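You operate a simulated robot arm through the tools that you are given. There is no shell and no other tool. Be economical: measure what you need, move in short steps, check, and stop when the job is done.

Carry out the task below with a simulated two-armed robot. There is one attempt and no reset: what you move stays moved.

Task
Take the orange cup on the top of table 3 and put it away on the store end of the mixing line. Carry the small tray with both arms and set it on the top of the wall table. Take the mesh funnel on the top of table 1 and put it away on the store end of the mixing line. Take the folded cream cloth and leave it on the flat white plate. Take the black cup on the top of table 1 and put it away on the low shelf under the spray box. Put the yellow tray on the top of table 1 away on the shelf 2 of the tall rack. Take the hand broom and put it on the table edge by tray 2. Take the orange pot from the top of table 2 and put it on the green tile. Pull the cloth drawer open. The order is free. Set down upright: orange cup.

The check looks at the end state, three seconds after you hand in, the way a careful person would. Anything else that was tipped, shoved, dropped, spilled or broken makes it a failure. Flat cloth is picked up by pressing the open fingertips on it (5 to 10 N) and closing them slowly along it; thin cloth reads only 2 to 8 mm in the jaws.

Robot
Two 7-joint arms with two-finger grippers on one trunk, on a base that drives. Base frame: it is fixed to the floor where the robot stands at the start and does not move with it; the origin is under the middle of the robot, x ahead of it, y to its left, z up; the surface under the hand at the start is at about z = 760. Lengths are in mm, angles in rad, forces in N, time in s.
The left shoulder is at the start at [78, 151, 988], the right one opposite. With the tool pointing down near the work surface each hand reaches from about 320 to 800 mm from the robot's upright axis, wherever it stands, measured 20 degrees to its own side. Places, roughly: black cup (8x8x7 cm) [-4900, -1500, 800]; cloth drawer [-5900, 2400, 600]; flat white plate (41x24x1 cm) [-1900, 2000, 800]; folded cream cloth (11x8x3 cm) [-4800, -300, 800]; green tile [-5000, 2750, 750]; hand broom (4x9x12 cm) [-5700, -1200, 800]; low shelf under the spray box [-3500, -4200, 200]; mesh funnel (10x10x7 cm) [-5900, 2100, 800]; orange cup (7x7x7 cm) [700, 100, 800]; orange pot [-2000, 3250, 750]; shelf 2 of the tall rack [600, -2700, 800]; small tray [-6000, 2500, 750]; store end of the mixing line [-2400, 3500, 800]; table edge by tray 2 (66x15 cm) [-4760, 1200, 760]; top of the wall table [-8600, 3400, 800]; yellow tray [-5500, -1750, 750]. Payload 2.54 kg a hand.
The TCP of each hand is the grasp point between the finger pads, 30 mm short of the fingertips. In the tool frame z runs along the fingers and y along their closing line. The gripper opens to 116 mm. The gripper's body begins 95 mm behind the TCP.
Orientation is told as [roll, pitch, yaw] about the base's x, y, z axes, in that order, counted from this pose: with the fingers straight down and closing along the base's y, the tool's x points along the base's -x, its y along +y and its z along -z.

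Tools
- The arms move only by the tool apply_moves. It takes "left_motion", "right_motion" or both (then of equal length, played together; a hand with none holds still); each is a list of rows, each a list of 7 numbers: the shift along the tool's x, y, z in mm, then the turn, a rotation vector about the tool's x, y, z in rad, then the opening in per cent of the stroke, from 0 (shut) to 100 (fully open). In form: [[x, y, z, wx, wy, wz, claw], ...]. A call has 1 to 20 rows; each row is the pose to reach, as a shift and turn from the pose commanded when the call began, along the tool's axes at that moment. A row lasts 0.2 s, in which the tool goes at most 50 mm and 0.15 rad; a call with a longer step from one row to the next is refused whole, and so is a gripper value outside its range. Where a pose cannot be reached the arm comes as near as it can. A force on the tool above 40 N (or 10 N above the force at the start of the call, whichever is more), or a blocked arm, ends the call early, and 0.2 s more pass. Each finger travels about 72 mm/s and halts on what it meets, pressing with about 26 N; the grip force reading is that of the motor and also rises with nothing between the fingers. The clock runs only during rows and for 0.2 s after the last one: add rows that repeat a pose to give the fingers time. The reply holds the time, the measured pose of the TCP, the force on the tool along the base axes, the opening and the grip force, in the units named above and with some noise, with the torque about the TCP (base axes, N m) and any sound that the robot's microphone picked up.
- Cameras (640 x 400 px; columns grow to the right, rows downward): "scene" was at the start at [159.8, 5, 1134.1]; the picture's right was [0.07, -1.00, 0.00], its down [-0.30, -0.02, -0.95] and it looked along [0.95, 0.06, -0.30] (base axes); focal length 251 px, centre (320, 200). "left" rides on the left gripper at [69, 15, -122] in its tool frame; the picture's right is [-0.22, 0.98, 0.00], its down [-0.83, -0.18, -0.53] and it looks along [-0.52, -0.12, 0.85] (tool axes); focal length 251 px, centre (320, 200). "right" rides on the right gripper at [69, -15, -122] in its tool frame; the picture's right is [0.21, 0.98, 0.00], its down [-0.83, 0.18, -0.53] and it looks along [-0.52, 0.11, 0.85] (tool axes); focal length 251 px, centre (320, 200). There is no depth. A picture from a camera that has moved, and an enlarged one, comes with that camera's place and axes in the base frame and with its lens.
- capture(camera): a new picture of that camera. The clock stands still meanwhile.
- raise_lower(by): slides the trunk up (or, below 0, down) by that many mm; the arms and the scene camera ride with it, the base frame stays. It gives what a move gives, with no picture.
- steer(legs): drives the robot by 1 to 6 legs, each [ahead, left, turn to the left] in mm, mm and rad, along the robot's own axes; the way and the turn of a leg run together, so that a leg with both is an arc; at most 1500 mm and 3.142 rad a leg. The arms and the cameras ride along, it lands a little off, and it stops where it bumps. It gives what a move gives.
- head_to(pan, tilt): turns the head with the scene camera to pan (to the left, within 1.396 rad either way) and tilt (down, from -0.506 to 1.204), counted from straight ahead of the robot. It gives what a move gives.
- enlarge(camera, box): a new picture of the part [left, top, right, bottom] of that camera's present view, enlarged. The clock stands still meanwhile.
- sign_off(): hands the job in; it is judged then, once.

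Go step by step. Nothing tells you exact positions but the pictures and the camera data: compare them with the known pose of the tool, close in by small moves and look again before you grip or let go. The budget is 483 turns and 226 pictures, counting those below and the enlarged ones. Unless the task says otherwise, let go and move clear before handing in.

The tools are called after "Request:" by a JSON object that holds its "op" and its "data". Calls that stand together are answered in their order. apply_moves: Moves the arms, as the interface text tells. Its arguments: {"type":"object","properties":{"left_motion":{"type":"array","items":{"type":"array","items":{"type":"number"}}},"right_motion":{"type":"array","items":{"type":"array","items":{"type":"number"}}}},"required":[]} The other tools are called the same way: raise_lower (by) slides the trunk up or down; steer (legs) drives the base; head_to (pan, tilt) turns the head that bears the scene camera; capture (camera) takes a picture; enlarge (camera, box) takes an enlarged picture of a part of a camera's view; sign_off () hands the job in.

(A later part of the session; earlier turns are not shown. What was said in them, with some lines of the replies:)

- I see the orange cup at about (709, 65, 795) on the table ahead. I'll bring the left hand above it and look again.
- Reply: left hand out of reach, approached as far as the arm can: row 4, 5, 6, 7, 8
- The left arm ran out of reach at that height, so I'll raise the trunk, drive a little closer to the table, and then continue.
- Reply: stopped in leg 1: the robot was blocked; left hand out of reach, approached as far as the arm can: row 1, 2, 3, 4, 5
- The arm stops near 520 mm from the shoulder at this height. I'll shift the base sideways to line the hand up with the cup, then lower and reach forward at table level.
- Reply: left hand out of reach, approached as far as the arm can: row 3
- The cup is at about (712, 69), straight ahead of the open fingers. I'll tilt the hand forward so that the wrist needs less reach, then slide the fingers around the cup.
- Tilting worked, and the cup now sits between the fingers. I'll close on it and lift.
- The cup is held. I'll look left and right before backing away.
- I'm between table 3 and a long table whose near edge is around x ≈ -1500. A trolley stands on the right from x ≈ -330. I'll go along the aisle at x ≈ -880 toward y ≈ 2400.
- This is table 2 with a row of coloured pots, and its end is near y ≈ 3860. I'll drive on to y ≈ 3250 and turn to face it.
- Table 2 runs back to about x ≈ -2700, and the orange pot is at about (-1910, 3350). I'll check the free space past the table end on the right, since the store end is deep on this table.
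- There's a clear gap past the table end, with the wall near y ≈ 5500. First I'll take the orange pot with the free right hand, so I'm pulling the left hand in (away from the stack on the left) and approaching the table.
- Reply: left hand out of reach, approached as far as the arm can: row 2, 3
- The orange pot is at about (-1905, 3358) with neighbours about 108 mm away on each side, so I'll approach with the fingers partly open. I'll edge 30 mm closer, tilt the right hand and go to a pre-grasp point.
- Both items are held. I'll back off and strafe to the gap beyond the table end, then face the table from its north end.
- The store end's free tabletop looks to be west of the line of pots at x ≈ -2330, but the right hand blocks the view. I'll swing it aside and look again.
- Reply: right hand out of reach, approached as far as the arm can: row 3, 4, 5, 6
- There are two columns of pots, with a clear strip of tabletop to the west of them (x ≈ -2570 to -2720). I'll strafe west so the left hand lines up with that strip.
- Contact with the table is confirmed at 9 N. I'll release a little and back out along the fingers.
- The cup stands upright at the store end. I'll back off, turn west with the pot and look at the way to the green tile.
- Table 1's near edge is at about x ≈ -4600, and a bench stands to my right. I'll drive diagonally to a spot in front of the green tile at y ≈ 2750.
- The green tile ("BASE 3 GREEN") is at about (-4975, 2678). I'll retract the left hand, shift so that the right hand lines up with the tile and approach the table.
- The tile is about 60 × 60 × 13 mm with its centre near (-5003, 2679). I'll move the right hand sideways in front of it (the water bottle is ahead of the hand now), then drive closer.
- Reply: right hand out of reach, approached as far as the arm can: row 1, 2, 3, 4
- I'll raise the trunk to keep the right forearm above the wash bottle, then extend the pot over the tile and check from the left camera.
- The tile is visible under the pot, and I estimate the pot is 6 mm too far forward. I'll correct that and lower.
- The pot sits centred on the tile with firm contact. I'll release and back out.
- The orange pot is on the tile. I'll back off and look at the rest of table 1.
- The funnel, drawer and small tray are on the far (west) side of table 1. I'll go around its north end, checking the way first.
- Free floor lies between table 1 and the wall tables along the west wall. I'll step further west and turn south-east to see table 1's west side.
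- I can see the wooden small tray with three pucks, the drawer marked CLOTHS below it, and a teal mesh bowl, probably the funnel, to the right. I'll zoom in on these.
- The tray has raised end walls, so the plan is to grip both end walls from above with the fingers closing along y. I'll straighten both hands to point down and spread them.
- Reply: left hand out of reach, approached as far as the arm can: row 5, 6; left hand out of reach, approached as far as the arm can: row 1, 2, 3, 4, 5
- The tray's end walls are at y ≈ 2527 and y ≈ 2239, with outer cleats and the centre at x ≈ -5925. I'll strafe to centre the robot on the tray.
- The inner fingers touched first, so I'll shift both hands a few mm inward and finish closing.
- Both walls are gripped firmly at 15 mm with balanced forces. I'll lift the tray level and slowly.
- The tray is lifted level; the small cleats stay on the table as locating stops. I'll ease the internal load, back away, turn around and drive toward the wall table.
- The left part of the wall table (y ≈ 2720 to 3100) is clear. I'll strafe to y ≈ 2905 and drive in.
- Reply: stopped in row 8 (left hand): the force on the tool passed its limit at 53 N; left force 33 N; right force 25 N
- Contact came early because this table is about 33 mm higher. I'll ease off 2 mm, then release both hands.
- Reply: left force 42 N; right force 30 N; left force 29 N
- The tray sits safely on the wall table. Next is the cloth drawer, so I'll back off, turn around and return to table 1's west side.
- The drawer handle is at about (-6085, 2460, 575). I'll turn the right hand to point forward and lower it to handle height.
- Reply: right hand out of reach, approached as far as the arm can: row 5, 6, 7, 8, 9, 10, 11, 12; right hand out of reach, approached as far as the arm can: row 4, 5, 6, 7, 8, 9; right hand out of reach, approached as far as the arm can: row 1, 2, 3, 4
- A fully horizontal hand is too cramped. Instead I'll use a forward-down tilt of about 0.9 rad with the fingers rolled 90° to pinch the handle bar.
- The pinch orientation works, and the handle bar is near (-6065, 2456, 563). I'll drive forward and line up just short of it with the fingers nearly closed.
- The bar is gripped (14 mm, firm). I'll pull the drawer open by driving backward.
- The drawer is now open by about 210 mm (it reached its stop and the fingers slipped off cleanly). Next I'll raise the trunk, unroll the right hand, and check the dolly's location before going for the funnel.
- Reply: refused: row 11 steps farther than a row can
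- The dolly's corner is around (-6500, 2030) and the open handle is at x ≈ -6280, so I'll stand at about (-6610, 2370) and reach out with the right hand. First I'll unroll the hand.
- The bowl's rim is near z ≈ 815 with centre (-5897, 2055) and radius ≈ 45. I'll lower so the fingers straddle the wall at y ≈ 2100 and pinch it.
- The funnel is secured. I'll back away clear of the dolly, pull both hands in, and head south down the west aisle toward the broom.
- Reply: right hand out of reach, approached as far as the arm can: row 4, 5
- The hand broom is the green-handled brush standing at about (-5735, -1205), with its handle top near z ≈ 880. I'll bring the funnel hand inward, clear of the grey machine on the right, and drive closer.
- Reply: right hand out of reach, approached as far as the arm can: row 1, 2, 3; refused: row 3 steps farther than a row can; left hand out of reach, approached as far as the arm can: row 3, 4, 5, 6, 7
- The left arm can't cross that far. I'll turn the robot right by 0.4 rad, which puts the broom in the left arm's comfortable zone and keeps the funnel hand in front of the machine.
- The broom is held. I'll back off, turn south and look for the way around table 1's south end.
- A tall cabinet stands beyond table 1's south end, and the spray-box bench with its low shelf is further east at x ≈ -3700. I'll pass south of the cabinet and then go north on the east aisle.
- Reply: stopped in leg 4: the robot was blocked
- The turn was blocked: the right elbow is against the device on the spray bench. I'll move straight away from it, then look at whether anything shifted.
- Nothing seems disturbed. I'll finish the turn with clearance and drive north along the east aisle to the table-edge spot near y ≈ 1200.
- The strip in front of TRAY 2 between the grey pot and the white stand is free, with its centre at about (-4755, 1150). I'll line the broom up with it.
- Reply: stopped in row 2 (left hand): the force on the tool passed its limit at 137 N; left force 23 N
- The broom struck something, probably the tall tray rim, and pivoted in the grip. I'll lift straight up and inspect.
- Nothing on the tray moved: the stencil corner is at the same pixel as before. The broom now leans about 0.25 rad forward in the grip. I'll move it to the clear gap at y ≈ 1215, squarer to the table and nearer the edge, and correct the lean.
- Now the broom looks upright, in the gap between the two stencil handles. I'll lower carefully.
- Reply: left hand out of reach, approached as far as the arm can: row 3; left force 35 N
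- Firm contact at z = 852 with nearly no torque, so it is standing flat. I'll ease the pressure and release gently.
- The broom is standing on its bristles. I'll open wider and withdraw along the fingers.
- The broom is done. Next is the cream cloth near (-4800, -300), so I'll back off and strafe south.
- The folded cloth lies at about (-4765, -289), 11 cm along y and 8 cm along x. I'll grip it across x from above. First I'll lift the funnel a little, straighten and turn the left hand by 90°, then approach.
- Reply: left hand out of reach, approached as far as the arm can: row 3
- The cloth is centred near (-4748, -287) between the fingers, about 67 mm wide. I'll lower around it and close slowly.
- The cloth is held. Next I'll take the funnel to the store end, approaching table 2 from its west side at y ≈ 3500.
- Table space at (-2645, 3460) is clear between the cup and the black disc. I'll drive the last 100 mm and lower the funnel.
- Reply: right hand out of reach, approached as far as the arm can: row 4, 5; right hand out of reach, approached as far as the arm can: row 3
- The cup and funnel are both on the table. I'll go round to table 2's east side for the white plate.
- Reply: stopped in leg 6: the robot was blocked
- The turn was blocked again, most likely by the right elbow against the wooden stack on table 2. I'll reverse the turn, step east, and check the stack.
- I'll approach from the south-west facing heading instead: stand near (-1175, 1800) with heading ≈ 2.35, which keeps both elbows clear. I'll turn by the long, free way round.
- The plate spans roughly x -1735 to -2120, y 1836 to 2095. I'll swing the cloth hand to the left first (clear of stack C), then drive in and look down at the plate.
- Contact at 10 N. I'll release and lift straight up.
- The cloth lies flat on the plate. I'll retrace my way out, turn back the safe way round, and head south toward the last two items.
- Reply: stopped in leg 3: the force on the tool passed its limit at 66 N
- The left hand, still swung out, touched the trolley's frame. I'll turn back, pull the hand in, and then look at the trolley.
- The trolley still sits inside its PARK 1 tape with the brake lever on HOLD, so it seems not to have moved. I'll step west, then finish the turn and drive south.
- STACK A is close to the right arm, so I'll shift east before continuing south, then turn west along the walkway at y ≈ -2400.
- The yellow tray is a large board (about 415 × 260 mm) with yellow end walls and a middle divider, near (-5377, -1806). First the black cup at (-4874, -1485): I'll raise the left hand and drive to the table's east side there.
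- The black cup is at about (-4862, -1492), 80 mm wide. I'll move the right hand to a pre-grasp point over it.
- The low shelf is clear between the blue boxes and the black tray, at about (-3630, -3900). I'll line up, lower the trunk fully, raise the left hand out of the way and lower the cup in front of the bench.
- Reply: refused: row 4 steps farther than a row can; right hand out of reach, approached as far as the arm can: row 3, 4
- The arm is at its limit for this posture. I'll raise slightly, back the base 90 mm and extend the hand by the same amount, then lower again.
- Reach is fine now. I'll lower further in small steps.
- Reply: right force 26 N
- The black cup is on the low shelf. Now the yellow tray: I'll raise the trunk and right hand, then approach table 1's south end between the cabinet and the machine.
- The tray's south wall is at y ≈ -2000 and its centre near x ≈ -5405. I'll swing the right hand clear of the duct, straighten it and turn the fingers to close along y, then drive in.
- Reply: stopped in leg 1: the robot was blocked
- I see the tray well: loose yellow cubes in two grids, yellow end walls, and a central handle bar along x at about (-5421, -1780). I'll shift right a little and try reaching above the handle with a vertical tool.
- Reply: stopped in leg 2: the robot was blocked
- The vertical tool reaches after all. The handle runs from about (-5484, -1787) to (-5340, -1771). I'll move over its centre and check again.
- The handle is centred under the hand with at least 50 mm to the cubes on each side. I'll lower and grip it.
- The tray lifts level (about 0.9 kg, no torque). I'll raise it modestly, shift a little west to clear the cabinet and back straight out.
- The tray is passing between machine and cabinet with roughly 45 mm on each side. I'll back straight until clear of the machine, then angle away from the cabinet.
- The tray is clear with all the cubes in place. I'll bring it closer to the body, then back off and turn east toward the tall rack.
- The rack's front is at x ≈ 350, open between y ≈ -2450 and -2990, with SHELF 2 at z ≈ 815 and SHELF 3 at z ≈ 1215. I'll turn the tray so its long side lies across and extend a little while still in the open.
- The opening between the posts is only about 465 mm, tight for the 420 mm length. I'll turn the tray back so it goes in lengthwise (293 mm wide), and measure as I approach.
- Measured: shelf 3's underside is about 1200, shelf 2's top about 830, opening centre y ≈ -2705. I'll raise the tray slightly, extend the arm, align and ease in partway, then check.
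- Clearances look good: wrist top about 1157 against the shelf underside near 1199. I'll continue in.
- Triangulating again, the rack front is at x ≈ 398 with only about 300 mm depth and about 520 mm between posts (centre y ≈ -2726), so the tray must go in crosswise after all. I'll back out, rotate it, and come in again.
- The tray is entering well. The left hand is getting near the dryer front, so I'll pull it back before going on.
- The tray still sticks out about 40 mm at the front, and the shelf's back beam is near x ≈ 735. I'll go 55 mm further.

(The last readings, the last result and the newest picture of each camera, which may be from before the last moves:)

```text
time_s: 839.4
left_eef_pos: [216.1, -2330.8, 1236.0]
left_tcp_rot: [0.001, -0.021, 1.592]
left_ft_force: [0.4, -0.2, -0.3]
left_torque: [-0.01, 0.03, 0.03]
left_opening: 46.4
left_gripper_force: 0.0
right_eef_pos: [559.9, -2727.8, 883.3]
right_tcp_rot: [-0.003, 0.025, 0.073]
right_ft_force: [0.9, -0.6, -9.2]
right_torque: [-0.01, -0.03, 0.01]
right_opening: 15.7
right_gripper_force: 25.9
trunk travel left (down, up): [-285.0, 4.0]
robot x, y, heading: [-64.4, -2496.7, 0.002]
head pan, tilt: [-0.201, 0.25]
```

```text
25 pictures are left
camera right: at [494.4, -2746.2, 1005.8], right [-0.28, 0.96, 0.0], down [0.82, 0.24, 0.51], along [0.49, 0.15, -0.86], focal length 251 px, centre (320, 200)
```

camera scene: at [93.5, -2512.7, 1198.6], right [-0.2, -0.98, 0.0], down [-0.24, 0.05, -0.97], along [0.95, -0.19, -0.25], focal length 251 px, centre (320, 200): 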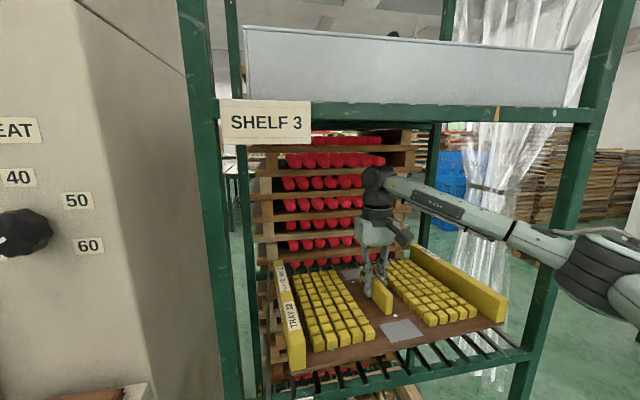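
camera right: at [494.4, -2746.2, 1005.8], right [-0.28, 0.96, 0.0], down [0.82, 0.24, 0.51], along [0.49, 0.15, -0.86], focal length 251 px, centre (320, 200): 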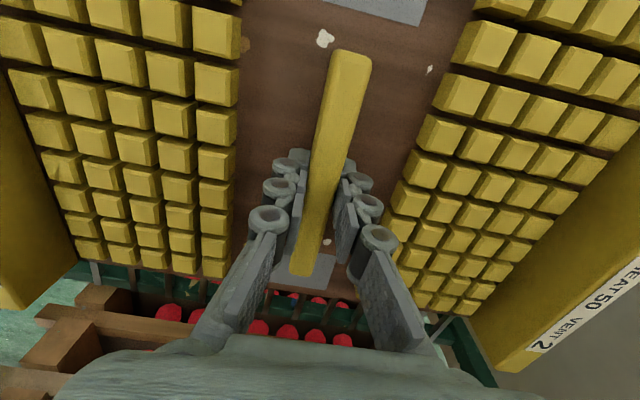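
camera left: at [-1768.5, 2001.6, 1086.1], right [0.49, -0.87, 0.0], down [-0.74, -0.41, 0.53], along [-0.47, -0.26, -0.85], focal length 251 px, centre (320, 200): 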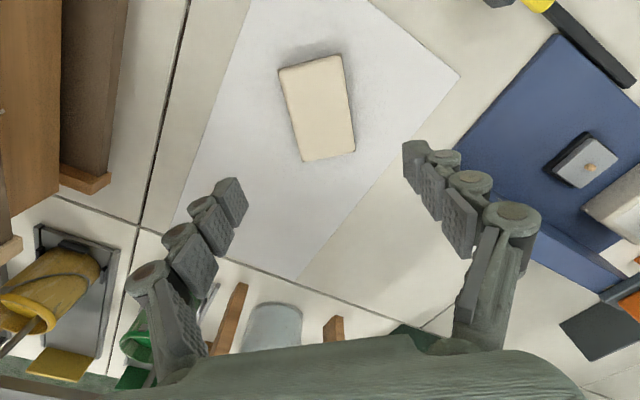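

The tray is fully above the slatted shelf. I'll lower it gently until contact.

Request:
{"op": "apply_moves", "data": {"right_motion": [[0, 0, 5, 0, 0, 0, 5], [0, 0, 10, 0, 0, 0, 5], [0, 0, 15, 0, 0, 0, 5], [0, 0, 20, 0, 0, 0, 5], [0, 0, 20, 0, 0, 0, 5]]}}

```text
time_s: 840.6
left_eef_pos: [216.2, -2329.8, 1234.7]
left_tcp_rot: [-0.002, -0.02, 1.591]
left_ft_force: [0.1, 0.6, -0.4]
left_torque: [0.01, 0.0, -0.04]
left_opening: 46.5
left_gripper_force: 0.0
right_eef_pos: [559.0, -2726.8, 863.3]
right_tcp_rot: [-0.002, 0.026, 0.072]
right_ft_force: [-0.1, -0.3, -8.7]
right_torque: [-0.01, -0.05, -0.02]
right_opening: 15.3
right_gripper_force: 26.0
trunk travel left (down, up): [-285.0, 4.0]
robot x, y, heading: [-62.5, -2495.2, 0.005]
head pan, tilt: [-0.201, 0.25]
```

Request:
{"op": "apply_moves", "data": {"right_motion": [[0, 0, 4, 0, 0, 0, 5], [0, 0, 8, 0, 0, 0, 5], [0, 0, 11, 0, 0, 0, 5], [0, 0, 11, 0, 0, 0, 5]]}}

Request:
{"op": "capture", "data": {"camera": "scene"}}

```text
time_s: 841.6
left_eef_pos: [216.6, -2329.8, 1236.6]
left_tcp_rot: [-0.001, -0.021, 1.593]
left_ft_force: [0.6, 0.3, -0.4]
left_torque: [0.02, 0.02, 0.0]
left_opening: 46.3
left_gripper_force: 0.1
right_eef_pos: [558.7, -2727.4, 852.4]
right_tcp_rot: [-0.002, 0.024, 0.071]
right_ft_force: [-0.7, -0.2, -9.0]
right_torque: [-0.02, -0.03, -0.03]
right_opening: 15.9
right_gripper_force: 25.8
trunk travel left (down, up): [-285.0, 4.0]
robot x, y, heading: [-67.2, -2491.6, 0.006]
head pan, tilt: [-0.201, 0.25]
```

```text
24 pictures are left
camera scene: at [92.6, -2512.6, 1198.8], right [-0.2, -0.98, 0.0], down [-0.24, 0.05, -0.97], along [0.95, -0.19, -0.25], focal length 251 px, centre (320, 200)
```

scene: 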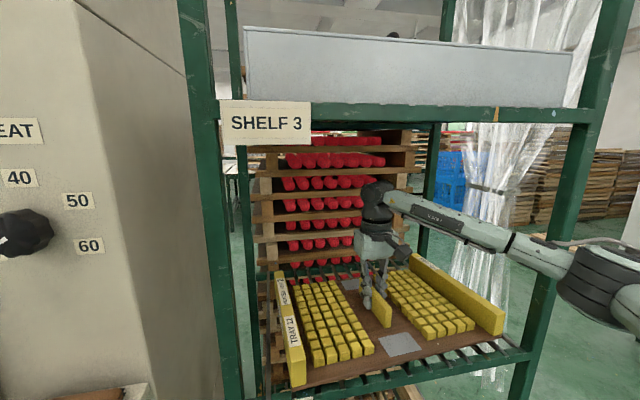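

Request:
{"op": "apply_moves", "data": {"right_motion": [[0, 0, 3, 0, 0, 0, 5], [0, 0, 6, 0, 0, 0, 5], [0, 0, 6, 0, 0, 0, 5]]}}

```text
time_s: 842.4
left_eef_pos: [215.8, -2329.4, 1236.4]
left_tcp_rot: [-0.001, -0.02, 1.592]
left_ft_force: [0.1, 0.4, -0.3]
left_torque: [-0.03, 0.01, 0.04]
left_opening: 46.5
left_gripper_force: 0.1
right_eef_pos: [558.0, -2726.8, 846.8]
right_tcp_rot: [-0.003, 0.025, 0.071]
right_ft_force: [0.3, -0.8, -7.0]
right_torque: [0.01, -0.32, 0.04]
right_opening: 16.0
right_gripper_force: 25.8
trunk travel left (down, up): [-285.0, 4.0]
robot x, y, heading: [-66.6, -2494.1, 0.003]
head pan, tilt: [-0.201, 0.25]
```

Request:
{"op": "apply_moves", "data": {"right_motion": [[0, 0, 0, 0.008, -0.013, 0, 5], [0, 0, 0, 0.017, -0.025, 0, 5], [0, 0, 3, 0.017, -0.025, 0, 5], [0, 0, 3, 0.017, -0.025, 0, 5]]}}

```text
time_s: 843.4
left_eef_pos: [214.4, -2330.9, 1236.3]
left_tcp_rot: [-0.003, -0.019, 1.592]
left_ft_force: [0.3, 0.1, 0.3]
left_torque: [-0.03, 0.01, -0.01]
left_opening: 46.4
left_gripper_force: 0.1
right_eef_pos: [555.8, -2727.4, 844.1]
right_tcp_rot: [-0.019, 0.0, 0.07]
right_ft_force: [0.4, -1.0, -6.0]
right_torque: [0.09, 0.4, 0.03]
right_opening: 15.6
right_gripper_force: 26.1
trunk travel left (down, up): [-285.0, 4.0]
robot x, y, heading: [-68.0, -2490.1, 0.008]
head pan, tilt: [-0.201, 0.25]
```

Request:
{"op": "apply_moves", "data": {"right_motion": [[0, 0, 1.5, 0, 0.01, 0, 5], [0, 0, 3, 0, 0.01, 0, 5], [0, 0, 3, 0, 0.01, 0, 5]]}}

```text
time_s: 844.2
left_eef_pos: [214.0, -2329.6, 1236.2]
left_tcp_rot: [-0.002, -0.02, 1.592]
left_ft_force: [0.0, 0.3, 0.3]
left_torque: [0.04, -0.04, 0.0]
left_opening: 46.3
left_gripper_force: 0.0
right_eef_pos: [557.2, -2726.8, 844.1]
right_tcp_rot: [-0.019, 0.004, 0.073]
right_ft_force: [6.2, -3.2, 12.5]
right_torque: [0.08, 0.68, 0.06]
right_opening: 15.8
right_gripper_force: 25.9
trunk travel left (down, up): [-285.0, 4.0]
robot x, y, heading: [-67.4, -2493.5, -0.001]
head pan, tilt: [-0.201, 0.25]
```

The tray rests on the shelf. I'll release, lift the fingers above the handle and back straight out.

Request:
{"op": "apply_moves", "data": {"right_motion": [[0, 0, -1, 0, 0, 0, 5], [0, 0, -1, 0, 0, 0, 18], [0, 0, -1, 0, 0, 0, 24], [0, 0, -1, 0, 0, 0, 32], [0, 0, -1, 0, 0, 0, 40], [0, 0, -1, 0, 0, 0, 40]]}}

Request:
{"op": "capture", "data": {"camera": "right"}}

```text
time_s: 845.6
left_eef_pos: [214.0, -2329.9, 1237.1]
left_tcp_rot: [-0.002, -0.021, 1.593]
left_ft_force: [-0.7, -0.3, 0.4]
left_torque: [0.0, -0.02, 0.0]
left_opening: 46.3
left_gripper_force: 0.1
right_eef_pos: [557.5, -2727.3, 842.5]
right_tcp_rot: [-0.02, 0.009, 0.072]
right_ft_force: [0.2, 0.5, 0.2]
right_torque: [-0.02, 0.02, 0.01]
right_opening: 46.4
right_gripper_force: 0.1
trunk travel left (down, up): [-285.0, 4.0]
robot x, y, heading: [-67.6, -2491.8, 0.004]
head pan, tilt: [-0.201, 0.25]
```

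```text
23 pictures are left
camera right: at [490.0, -2744.5, 964.8], right [-0.28, 0.96, -0.02], down [0.81, 0.25, 0.52], along [0.51, 0.14, -0.85], focal length 251 px, centre (320, 200)
```

right: 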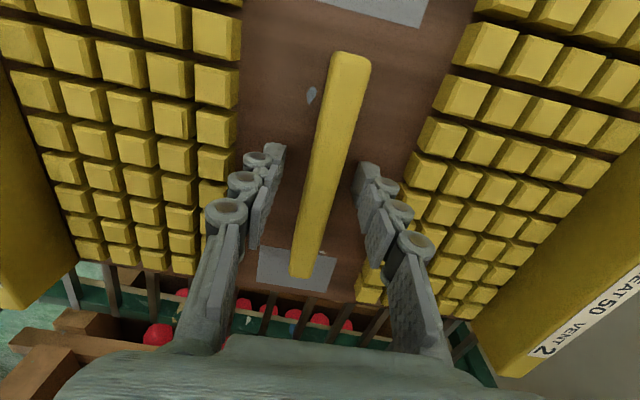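

Request:
{"op": "apply_moves", "data": {"right_motion": [[0, 0, -12, 0, 0, 0, 40], [0, 0, -28, 0, 0, 0, 40], [0, 0, -44, 0, 0, 0, 40], [0, 0, -58, 0, 0, 0, 40]]}}

Request:
{"op": "steer", "data": {"legs": [[-500, 0, 0]]}}

Request:
{"op": "capture", "data": {"camera": "scene"}}

```text
time_s: 846.6
left_eef_pos: [214.4, -2330.4, 1236.7]
left_tcp_rot: [-0.002, -0.02, 1.591]
left_ft_force: [0.2, 0.1, 0.4]
left_torque: [-0.01, 0.03, -0.01]
left_opening: 46.7
left_gripper_force: 0.1
right_eef_pos: [558.0, -2724.5, 899.8]
right_tcp_rot: [-0.02, 0.01, 0.071]
right_ft_force: [-0.6, 0.4, 0.1]
right_torque: [-0.01, 0.0, 0.01]
right_opening: 46.3
right_gripper_force: 0.0
trunk travel left (down, up): [-285.0, 4.0]
robot x, y, heading: [-68.0, -2496.1, 0.004]
head pan, tilt: [-0.201, 0.25]
```

```text
time_s: 849.5
left_eef_pos: [-283.5, -2332.0, 1236.5]
left_tcp_rot: [-0.003, -0.018, 1.584]
left_ft_force: [-0.1, -0.1, -0.6]
left_torque: [-0.04, -0.04, -0.01]
left_opening: 46.5
left_gripper_force: 0.1
right_eef_pos: [57.9, -2729.1, 900.7]
right_tcp_rot: [-0.021, 0.009, 0.066]
right_ft_force: [0.4, -0.3, 0.2]
right_torque: [0.02, -0.02, 0.01]
right_opening: 46.4
right_gripper_force: 0.0
trunk travel left (down, up): [-285.0, 4.0]
robot x, y, heading: [-564.3, -2491.1, -0.005]
head pan, tilt: [-0.201, 0.25]
```

```text
22 pictures are left
camera scene: at [-407.2, -2513.6, 1199.1], right [-0.2, -0.98, 0.0], down [-0.24, 0.05, -0.97], along [0.95, -0.19, -0.25], focal length 251 px, centre (320, 200)
```

scene: 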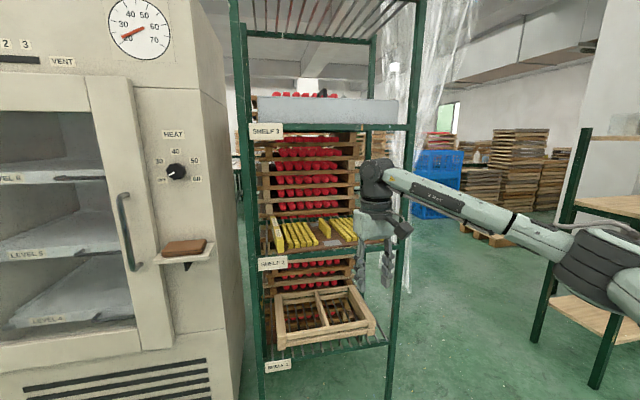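

The yellow tray sits level on shelf 2 and both hands are empty and clear. All nine jobs are done, so I'm handing in.

Request:
{"op": "sign_off", "data": {}}

```text
The job is handed in.
```

I finished all nine jobs and handed in, with the orange cup standing upright at the store end. The robot also bumped into things four times along the way:
- **Spray bench:** the right elbow blocked a turn against the device on the bench.
- **Stack C:** a turn was blocked there too, probably by the right elbow against the stack.
- **Park 1 trolley:** the left hand hit its frame with about 66 N.
- **Tray 2:** the broom struck the rim while being set down, with a spike of about 137 N.

I looked after each bump and saw nothing out of place. I had no earlier close-up of the trolley or stack C to compare with, so I can't rule out a small shift in either.
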